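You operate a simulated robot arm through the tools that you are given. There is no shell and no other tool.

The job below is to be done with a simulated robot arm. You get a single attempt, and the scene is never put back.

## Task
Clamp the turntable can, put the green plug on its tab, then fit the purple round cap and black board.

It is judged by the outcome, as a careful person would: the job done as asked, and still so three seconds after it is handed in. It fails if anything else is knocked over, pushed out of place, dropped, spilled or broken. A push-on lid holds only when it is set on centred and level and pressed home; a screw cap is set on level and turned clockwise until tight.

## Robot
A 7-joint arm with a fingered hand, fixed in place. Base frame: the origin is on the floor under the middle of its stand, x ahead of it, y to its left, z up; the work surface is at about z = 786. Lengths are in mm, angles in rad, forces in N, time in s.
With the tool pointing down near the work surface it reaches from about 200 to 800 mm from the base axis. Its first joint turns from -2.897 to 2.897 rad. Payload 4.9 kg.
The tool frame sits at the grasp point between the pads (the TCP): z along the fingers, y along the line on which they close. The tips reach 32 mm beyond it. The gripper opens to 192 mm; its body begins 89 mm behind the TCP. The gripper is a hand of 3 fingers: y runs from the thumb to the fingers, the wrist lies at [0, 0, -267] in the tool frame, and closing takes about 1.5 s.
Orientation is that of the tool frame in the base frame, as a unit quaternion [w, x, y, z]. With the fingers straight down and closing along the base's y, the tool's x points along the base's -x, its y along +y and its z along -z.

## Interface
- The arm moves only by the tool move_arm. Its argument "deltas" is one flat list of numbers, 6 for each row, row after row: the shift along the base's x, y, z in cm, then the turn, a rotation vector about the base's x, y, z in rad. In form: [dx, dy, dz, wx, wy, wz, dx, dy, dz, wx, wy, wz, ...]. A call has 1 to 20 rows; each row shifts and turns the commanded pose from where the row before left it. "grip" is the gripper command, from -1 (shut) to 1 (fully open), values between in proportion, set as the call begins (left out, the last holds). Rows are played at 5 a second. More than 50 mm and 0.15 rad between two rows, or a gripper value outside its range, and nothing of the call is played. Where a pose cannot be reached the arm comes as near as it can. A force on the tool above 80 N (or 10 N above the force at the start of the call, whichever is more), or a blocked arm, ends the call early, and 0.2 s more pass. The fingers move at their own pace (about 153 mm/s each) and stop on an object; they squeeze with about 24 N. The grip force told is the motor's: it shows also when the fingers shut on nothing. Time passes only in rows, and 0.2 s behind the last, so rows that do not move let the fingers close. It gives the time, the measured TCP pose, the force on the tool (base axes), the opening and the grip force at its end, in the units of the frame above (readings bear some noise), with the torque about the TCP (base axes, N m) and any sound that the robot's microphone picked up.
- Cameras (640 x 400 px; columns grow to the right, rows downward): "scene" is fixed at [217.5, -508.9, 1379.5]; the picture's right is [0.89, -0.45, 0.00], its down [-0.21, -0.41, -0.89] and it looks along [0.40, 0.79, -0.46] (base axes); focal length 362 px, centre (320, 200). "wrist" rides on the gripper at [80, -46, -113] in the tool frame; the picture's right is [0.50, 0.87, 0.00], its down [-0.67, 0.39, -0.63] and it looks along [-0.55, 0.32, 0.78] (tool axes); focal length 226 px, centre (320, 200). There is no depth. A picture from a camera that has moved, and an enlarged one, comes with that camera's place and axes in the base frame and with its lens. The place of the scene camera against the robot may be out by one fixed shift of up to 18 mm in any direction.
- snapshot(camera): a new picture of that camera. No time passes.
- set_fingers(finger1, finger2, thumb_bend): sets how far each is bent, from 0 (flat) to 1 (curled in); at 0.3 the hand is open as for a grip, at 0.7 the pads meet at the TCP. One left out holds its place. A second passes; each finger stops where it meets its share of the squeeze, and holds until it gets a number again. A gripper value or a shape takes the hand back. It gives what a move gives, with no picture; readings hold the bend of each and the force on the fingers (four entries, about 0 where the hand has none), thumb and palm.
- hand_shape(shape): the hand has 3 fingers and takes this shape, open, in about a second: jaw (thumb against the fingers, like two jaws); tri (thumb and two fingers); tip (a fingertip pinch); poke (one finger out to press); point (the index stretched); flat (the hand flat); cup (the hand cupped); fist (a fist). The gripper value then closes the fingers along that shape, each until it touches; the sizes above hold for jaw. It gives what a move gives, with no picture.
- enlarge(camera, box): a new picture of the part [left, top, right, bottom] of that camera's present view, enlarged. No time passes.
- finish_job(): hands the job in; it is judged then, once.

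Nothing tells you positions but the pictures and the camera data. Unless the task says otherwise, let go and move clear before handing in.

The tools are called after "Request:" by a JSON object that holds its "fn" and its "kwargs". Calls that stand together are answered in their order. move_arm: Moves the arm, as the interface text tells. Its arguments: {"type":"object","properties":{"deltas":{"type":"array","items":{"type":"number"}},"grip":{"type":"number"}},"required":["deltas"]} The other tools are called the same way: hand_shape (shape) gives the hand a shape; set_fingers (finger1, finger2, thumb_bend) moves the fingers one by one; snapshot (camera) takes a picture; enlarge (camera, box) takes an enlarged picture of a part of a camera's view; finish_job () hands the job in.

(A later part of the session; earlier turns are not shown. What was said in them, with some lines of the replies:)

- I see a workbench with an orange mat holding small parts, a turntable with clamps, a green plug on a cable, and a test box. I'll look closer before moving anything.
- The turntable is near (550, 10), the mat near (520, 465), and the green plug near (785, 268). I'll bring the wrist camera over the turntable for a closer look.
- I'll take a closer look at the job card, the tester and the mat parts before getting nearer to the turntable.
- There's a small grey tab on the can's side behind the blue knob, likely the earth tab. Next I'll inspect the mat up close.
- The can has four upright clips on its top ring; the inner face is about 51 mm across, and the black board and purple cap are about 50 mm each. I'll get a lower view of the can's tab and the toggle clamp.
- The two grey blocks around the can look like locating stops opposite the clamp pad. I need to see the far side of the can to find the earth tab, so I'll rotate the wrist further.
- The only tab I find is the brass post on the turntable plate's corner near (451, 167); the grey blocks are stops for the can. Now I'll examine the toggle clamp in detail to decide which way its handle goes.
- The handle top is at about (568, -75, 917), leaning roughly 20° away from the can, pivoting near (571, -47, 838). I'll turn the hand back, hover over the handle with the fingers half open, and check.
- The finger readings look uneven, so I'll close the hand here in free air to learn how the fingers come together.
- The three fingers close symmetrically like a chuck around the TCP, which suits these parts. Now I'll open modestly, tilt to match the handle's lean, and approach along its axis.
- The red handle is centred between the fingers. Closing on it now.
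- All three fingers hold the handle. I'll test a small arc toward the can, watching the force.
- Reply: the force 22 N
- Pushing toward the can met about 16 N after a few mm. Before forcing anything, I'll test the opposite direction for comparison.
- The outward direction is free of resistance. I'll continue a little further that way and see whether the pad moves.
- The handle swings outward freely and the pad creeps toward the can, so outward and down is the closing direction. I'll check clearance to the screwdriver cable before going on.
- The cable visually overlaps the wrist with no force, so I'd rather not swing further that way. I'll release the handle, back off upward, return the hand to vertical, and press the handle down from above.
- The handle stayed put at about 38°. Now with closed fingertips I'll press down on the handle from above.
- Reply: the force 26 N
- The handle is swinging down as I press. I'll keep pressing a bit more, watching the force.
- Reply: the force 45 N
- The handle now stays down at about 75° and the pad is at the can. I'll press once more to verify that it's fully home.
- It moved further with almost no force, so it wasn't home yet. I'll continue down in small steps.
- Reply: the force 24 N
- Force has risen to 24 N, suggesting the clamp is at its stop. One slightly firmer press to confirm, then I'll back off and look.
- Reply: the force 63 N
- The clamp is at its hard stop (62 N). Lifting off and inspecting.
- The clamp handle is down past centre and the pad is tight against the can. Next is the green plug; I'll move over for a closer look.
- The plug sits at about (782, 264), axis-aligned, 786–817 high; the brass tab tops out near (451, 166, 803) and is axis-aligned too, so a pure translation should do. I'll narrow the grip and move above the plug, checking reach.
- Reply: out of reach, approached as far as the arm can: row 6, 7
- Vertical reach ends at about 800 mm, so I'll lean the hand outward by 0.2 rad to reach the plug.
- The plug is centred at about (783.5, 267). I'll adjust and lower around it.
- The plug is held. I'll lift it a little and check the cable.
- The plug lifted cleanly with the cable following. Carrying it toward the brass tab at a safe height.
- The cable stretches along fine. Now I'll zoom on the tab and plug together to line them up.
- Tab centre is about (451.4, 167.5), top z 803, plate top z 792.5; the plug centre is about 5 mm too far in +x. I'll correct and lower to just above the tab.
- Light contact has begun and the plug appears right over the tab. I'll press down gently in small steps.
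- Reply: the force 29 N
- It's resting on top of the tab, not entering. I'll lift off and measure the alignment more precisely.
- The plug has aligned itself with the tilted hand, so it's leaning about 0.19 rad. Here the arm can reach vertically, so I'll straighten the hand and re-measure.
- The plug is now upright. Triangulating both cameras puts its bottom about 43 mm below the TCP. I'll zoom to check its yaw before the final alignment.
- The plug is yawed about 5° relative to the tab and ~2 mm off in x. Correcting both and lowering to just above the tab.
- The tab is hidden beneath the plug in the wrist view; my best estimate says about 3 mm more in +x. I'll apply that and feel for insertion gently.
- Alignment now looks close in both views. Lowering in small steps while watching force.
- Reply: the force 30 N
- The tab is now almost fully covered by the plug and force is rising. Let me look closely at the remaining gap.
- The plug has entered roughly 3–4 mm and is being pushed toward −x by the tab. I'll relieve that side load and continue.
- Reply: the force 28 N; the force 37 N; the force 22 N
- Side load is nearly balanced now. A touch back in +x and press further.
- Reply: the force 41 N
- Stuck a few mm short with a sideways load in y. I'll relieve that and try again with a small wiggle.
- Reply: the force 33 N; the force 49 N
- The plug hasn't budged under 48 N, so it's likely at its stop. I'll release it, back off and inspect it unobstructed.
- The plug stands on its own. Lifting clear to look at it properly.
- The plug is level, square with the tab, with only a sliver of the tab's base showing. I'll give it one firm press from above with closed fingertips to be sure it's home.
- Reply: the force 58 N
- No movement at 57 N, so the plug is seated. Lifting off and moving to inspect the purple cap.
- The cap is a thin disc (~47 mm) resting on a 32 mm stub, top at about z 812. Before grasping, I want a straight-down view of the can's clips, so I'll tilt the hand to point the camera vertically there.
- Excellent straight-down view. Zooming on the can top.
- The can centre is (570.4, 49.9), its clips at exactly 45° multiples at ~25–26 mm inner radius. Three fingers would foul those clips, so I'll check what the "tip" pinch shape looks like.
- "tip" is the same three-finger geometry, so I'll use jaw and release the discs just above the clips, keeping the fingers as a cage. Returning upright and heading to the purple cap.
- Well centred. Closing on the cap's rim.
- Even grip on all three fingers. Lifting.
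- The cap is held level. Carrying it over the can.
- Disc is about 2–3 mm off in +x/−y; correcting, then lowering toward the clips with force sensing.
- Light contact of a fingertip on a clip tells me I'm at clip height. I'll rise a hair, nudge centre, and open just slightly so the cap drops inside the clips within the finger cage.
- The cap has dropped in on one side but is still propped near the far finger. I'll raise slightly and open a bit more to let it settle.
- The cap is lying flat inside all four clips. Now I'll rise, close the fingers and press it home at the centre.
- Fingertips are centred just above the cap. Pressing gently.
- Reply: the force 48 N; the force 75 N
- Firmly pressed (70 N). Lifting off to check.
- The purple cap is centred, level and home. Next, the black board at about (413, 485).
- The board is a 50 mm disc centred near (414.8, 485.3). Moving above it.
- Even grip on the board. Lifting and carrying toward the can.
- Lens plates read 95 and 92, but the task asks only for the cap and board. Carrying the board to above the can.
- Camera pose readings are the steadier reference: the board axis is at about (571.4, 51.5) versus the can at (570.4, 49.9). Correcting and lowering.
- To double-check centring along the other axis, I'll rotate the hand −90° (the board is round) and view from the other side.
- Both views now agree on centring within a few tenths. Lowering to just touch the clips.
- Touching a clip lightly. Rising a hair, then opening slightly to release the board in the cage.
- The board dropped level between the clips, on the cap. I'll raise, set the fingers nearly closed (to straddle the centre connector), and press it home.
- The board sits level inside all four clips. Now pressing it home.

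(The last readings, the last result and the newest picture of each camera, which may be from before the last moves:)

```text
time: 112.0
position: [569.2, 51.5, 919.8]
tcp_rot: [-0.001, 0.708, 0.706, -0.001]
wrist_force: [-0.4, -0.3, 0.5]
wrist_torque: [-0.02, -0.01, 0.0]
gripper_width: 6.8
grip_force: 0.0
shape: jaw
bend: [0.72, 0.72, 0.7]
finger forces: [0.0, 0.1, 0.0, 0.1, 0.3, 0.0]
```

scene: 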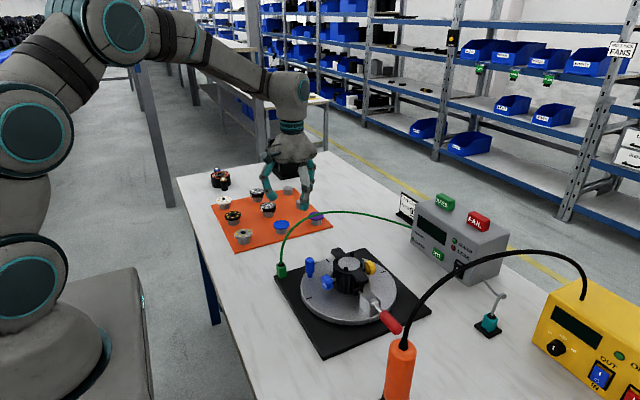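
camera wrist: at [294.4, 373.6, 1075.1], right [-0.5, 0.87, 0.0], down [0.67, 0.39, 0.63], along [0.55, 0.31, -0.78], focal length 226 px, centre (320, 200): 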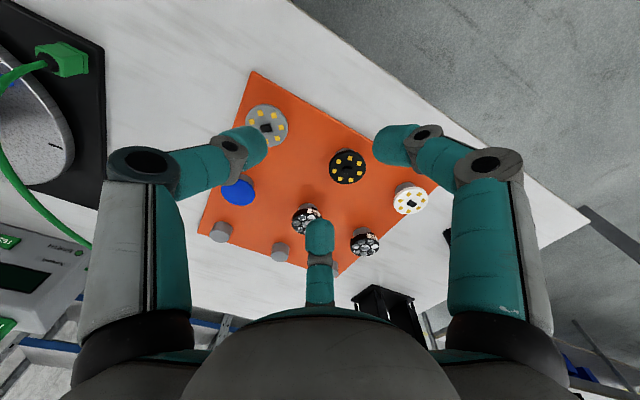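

Request:
{"fn": "move_arm", "kwargs": {"deltas": [0, 0, -0.15, 0, 0, 0, 0, 0, 0, 0, 0, 0]}}

Request:
{"fn": "move_arm", "kwargs": {"deltas": [0, 0, -0.15, 0, 0, 0, 0, 0, 0, 0, 0, 0]}}

Request:
{"fn": "enlarge", "kwargs": {"camera": "scene", "box": [335, 225, 375, 275]}}

```text
time: 112.6
position: [568.8, 51.9, 919.5]
tcp_rot: [0.0, 0.708, 0.706, 0.0]
wrist_force: [-0.8, 0.9, 3.5]
wrist_torque: [-0.01, 0.03, 0.02]
gripper_width: 6.7
grip_force: 0.0
shape: jaw
bend: [0.72, 0.72, 0.7]
finger forces: [1.1, 0.4, 0.1, 0.1, 1.6, 0.1]
```

```text
time: 113.2
position: [571.0, 50.9, 919.1]
tcp_rot: [-0.001, 0.708, 0.707, 0.0]
wrist_force: [-5.1, 0.1, 14.2]
wrist_torque: [0.01, 0.24, 0.02]
gripper_width: 7.6
grip_force: 0.1
shape: jaw
bend: [0.72, 0.72, 0.7]
finger forces: [2.3, 1.8, 0.0, 0.1, 10.8, 0.0]
```

```text
8.00 times, centred on (355, 250) of scene
camera zoom: at [217.5, -508.9, 1379.5], right [0.89, -0.45, 0.0], down [-0.21, -0.41, -0.89], along [0.4, 0.79, -0.46], focal length 2893 px, centre (40, -200)
```

zoom: 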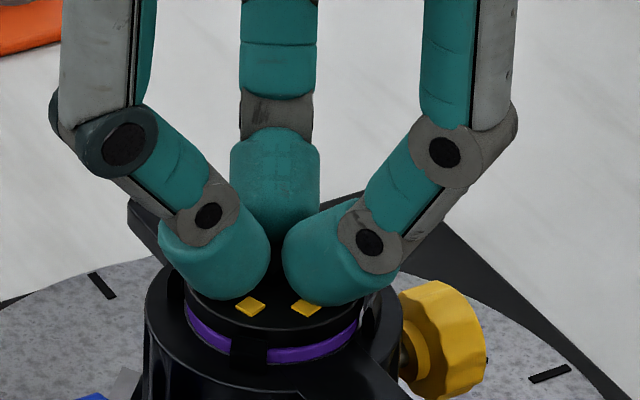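

Even contact. Pressing up to a firm load.

Request:
{"fn": "move_arm", "kwargs": {"deltas": [0, 0, -0.2, 0, 0, 0, 0, 0, 0, 0, 0, 0]}}

Request:
{"fn": "move_arm", "kwargs": {"deltas": [0, 0, -0.2, 0, 0, 0, 0, 0, 0, 0, 0, 0]}}

Request:
{"fn": "enlarge", "kwargs": {"camera": "scene", "box": [335, 225, 375, 275]}}

```text
time: 113.8
position: [570.4, 50.7, 918.2]
tcp_rot: [0.0, 0.707, 0.707, 0.001]
wrist_force: [-10.0, 0.3, 35.4]
wrist_torque: [0.0, 0.59, 0.02]
gripper_width: 8.8
grip_force: 0.1
shape: jaw
bend: [0.72, 0.72, 0.7]
finger forces: [5.2, 4.3, 0.1, 0.0, 28.2, 0.0]
```

```text
time: 114.4
position: [570.5, 49.9, 914.7]
tcp_rot: [0.001, 0.708, 0.706, 0.001]
wrist_force: [-0.3, 2.5, 33.0]
wrist_torque: [0.08, 0.12, 0.0]
gripper_width: 16.7
grip_force: 24.3
shape: jaw
bend: [0.76, 0.75, 0.66]
finger forces: [29.1, 23.1, 0.0, 0.0, 37.5, 0.1]
```

```text
8.00 times, centred on (355, 250) of scene
camera zoom: at [217.5, -508.9, 1379.5], right [0.89, -0.45, 0.0], down [-0.21, -0.41, -0.89], along [0.4, 0.79, -0.46], focal length 2893 px, centre (40, -200)
```

zoom: 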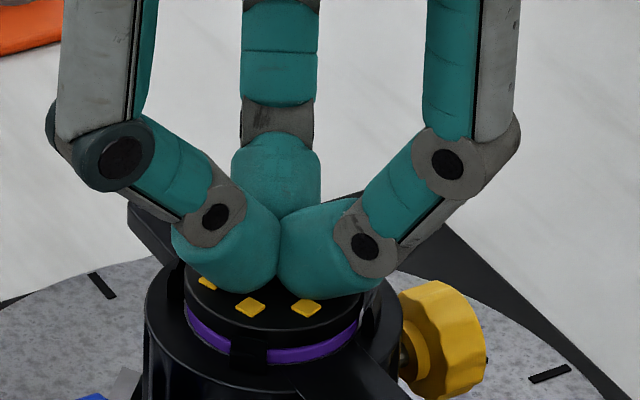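

The board doesn't move further under 35 N, but the fingertips have spread and may be squeezing the connector. I'll ease the load and open slightly before lifting so I don't pull the board up.

Request:
{"fn": "move_arm", "kwargs": {"deltas": [0, 0, 0.15, 0, 0, 0, 0, 0, 0, 0, 0, 0], "grip": -0.79}}

Request:
{"fn": "enlarge", "kwargs": {"camera": "scene", "box": [335, 225, 375, 275]}}

Request:
{"fn": "enlarge", "kwargs": {"camera": "wrist", "box": [260, 80, 390, 220]}}

```text
time: 115.0
position: [570.6, 51.9, 914.3]
tcp_rot: [-0.001, 0.708, 0.707, -0.001]
wrist_force: [1.2, -0.9, 25.8]
wrist_torque: [-0.01, -0.02, 0.0]
gripper_width: 20.5
grip_force: 0.0
shape: jaw
bend: [0.76, 0.76, 0.65]
finger forces: [7.2, 7.0, 0.1, 0.1, 10.0, 0.0]
```

```text
8.00 times, centred on (355, 250) of scene
camera zoom: at [217.5, -508.9, 1379.5], right [0.89, -0.45, 0.0], down [-0.21, -0.41, -0.89], along [0.4, 0.79, -0.46], focal length 2893 px, centre (40, -200)
```

zoom: 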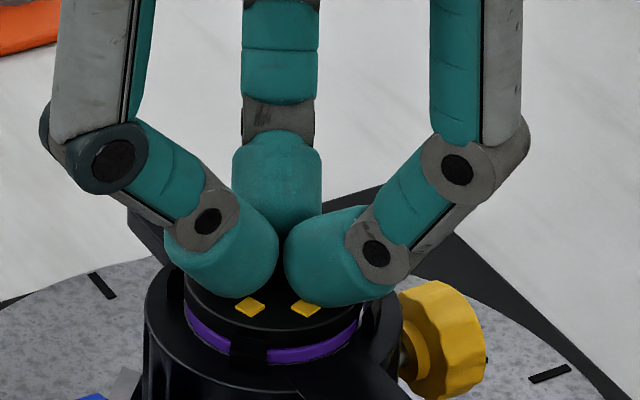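

```text
2.86 times, centred on (325, 150) of wrist
camera zoom: at [524.3, 129.4, 1027.5], right [0.87, 0.5, 0.0], down [0.39, -0.67, 0.63], along [0.31, -0.55, -0.78], focal length 646 px, centre (306, 343)
```

zoom: 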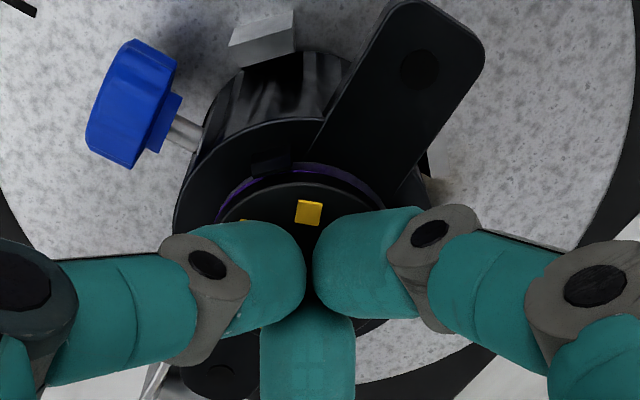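

Now the three tips bear evenly on the board without squeezing. One more even press, then lift straight off.

Request:
{"fn": "move_arm", "kwargs": {"deltas": [0, 0, -0.15, 0, 0, 0, 0, 0, 0, 0, 0, 0]}}

Request:
{"fn": "move_arm", "kwargs": {"deltas": [0, 0, 0.2, 0, 0, 0, 0, 0, 0.2, 0, 0, 0, 0, 0, 0.2, 0, 0, 0]}}

Request:
{"fn": "enlarge", "kwargs": {"camera": "scene", "box": [335, 225, 375, 275]}}

```text
time: 115.6
position: [571.1, 50.7, 915.2]
tcp_rot: [0.0, 0.708, 0.707, 0.0]
wrist_force: [-2.0, 0.1, 35.1]
wrist_torque: [0.02, 0.13, 0.04]
gripper_width: 21.1
grip_force: 0.0
shape: jaw
bend: [0.76, 0.76, 0.65]
finger forces: [9.0, 7.7, 0.0, 0.1, 17.1, 0.0]
```

```text
time: 116.4
position: [568.0, 50.6, 917.9]
tcp_rot: [-0.001, 0.708, 0.706, -0.003]
wrist_force: [0.8, 0.2, 7.1]
wrist_torque: [-0.01, -0.02, 0.01]
gripper_width: 20.3
grip_force: 0.0
shape: jaw
bend: [0.75, 0.75, 0.68]
finger forces: [2.1, 2.0, 0.0, 0.1, 3.3, 0.0]
```

```text
8.00 times, centred on (355, 250) of scene
camera zoom: at [217.5, -508.9, 1379.5], right [0.89, -0.45, 0.0], down [-0.21, -0.41, -0.89], along [0.4, 0.79, -0.46], focal length 2893 px, centre (40, -200)
```

zoom: 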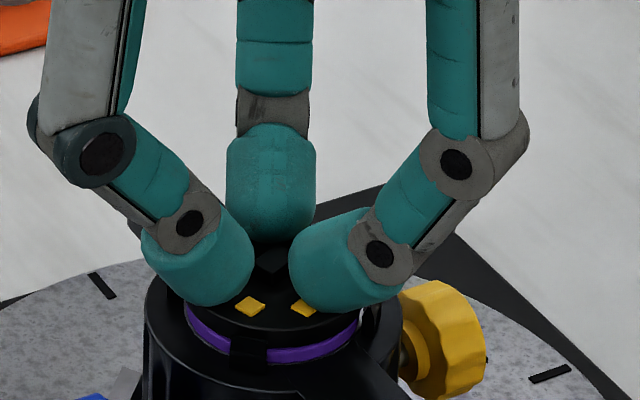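

Continuing straight up and clear, then inspecting everything.

Request:
{"fn": "move_arm", "kwargs": {"deltas": [0, 0, 0.4, 0, 0, 0, 0, 0, 0.6, 0, 0, 0, 0, 0, 1.5, 0, 0, 0, 0, 0, 2.5, 0, 0, 0, 0, 0, 3, 0, 0, 0]}}

Request:
{"fn": "enlarge", "kwargs": {"camera": "scene", "box": [335, 235, 375, 275]}}

Request:
{"fn": "enlarge", "kwargs": {"camera": "wrist", "box": [260, 60, 380, 170]}}

Request:
{"fn": "enlarge", "kwargs": {"camera": "scene", "box": [255, 215, 435, 345]}}

```text
time: 117.6
position: [570.9, 51.5, 995.7]
tcp_rot: [-0.002, 0.708, 0.706, 0.0]
wrist_force: [0.7, -0.9, 0.1]
wrist_torque: [0.01, 0.01, 0.01]
gripper_width: 20.0
grip_force: 0.1
shape: jaw
bend: [0.74, 0.74, 0.7]
finger forces: [0.0, 0.0, 0.0, 0.0, 0.1, 0.0]
```

```text
10.00 times, centred on (355, 255) of scene
camera zoom: at [217.5, -508.9, 1379.5], right [0.89, -0.45, 0.0], down [-0.21, -0.41, -0.89], along [0.4, 0.79, -0.46], focal length 3616 px, centre (-30, -350)
```

zoom: 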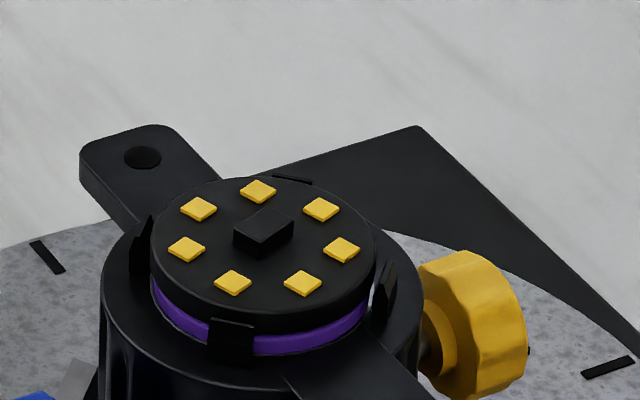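

```text
3.64 times, centred on (320, 115) of wrist
camera zoom: at [524.0, 130.4, 1108.8], right [0.87, 0.5, 0.0], down [0.39, -0.67, 0.63], along [0.31, -0.55, -0.78], focal length 822 px, centre (320, 509)
```

zoom: 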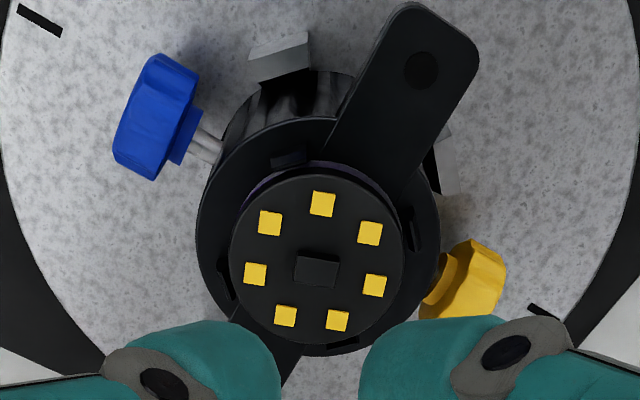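

```text
3.08 times, centred on (345, 280) of scene
camera zoom: at [217.5, -508.9, 1379.5], right [0.89, -0.45, 0.0], down [-0.21, -0.41, -0.89], along [0.4, 0.79, -0.46], focal length 1113 px, centre (243, -46)
```

zoom: 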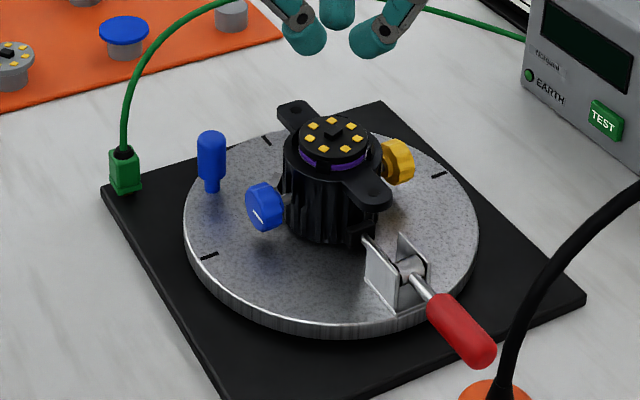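

Board and cap are seated, level and centred. Last check on the plug and clamp, then I'll move clear.

Request:
{"fn": "enlarge", "kwargs": {"camera": "scene", "box": [270, 250, 305, 285]}}

Request:
{"fn": "move_arm", "kwargs": {"deltas": [-1, 3, 1, 0, 0, 0.1428, -1, 4, 1, 0, 0, 0.1428, -1, 4, 1, 0, 0, 0.1428, -1, 4, 0, 0, 0, 0.1428, -1, 4, 0, 0, 0, 0.1428, -1, 4, 0, 0, 0, 0.1428, -1, 0, 0, 0, 0, 0.1428, -1, 0, 0, 0, 0, 0.1428, -1, 0, 0, 0, 0, 0.1428, 0, 0, 0, 0, 0, 0.1428, 0, 0, 0, 0, 0, 0.1428], "grip": 0.5}}

Request:
{"fn": "snapshot", "kwargs": {"camera": "scene"}}

Request:
{"fn": "enlarge", "kwargs": {"camera": "scene", "box": [255, 225, 435, 355]}}

```text
11.43 times, centred on (288, 268) of scene
camera zoom: at [217.5, -508.9, 1379.5], right [0.89, -0.45, 0.0], down [-0.21, -0.41, -0.89], along [0.4, 0.79, -0.46], focal length 4133 px, centre (691, -571)
```

zoom: 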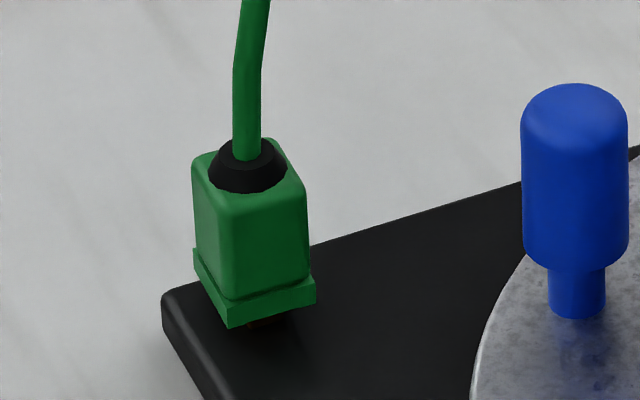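

```text
time: 120.0
position: [478.5, 278.8, 1029.3]
tcp_rot: [-0.001, 0.0, 1.0, -0.001]
wrist_force: [0.2, 0.9, 0.1]
wrist_torque: [0.0, 0.02, 0.02]
gripper_width: 143.7
grip_force: 0.1
shape: jaw
bend: [0.27, 0.27, 0.57]
finger forces: [0.0, 0.0, 0.0, 0.0, 0.0, 0.0]
```

```text
taken
```

scene: 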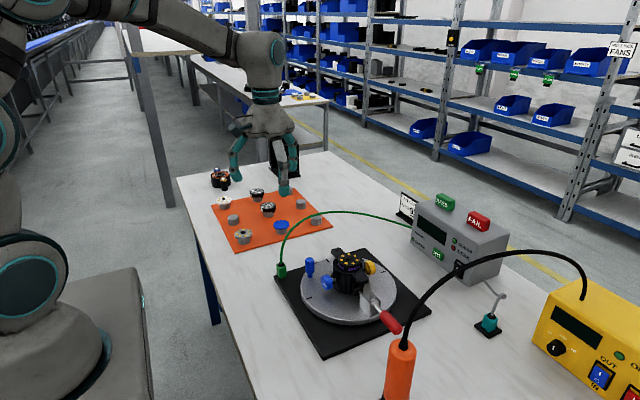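

```text
3.08 times, centred on (345, 290) of scene
camera zoom: at [217.5, -508.9, 1379.5], right [0.89, -0.45, 0.0], down [-0.21, -0.41, -0.89], along [0.4, 0.79, -0.46], focal length 1113 px, centre (243, -77)
```

zoom: 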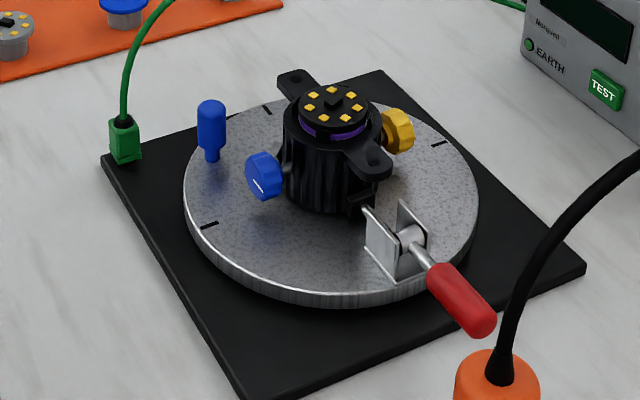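

The job is done, so I'm handing it in:
- **Clamp:** the handle is down past centre with the pad tight on the can.
- **Green plug:** it stands square and level on the brass tab. It didn't move under a 57 N press, though a few mm of the tab base still show below it.
- **Purple cap and black board:** both are level inside the four clips, and both have been pressed down. The board sits on the cap.

The hand is open and clear.

Request:
{"fn": "finish_job", "kwargs": {}}

```text
The job is handed in.
```

I've handed the job in: the can is clamped, the green plug is on its tab, and the purple cap and black board are fitted. I haven't seen the result of the judging.

- **Clamp:** The red handle is down past centre and stays there, with the pad against the can.
- **Green plug:** It stands level and square on the brass tab at the corner of the turntable plate. A firm press of 57 N from above didn't move it. About 4 mm of the tab's base still shows below the plug, so either that is its full depth or it stopped slightly short.
- **Purple cap:** It lies flat inside the four clips on top of the can and was pressed down at about 70 N.
- **Black board:** It sits level on the cap, inside the same four clips. It didn't move under presses of about 35 N.

Two things I had to decide:
- **Which tab:** I took "its tab" to be that brass tab, because I found no tab on the can itself.
- **Order of the parts:** I put the cap under the board, because the board has a raised connector that a flat cap could not sit over.

The job card names plate 92, one of the two lens plates on the mat. You didn't ask for a lens plate, so I left both where they were.

Nothing else was knocked over or dropped that I could see. I pressed the clamp handle a little off-centre and the turntable shifted slightly. A later look straight down showed it back in line.
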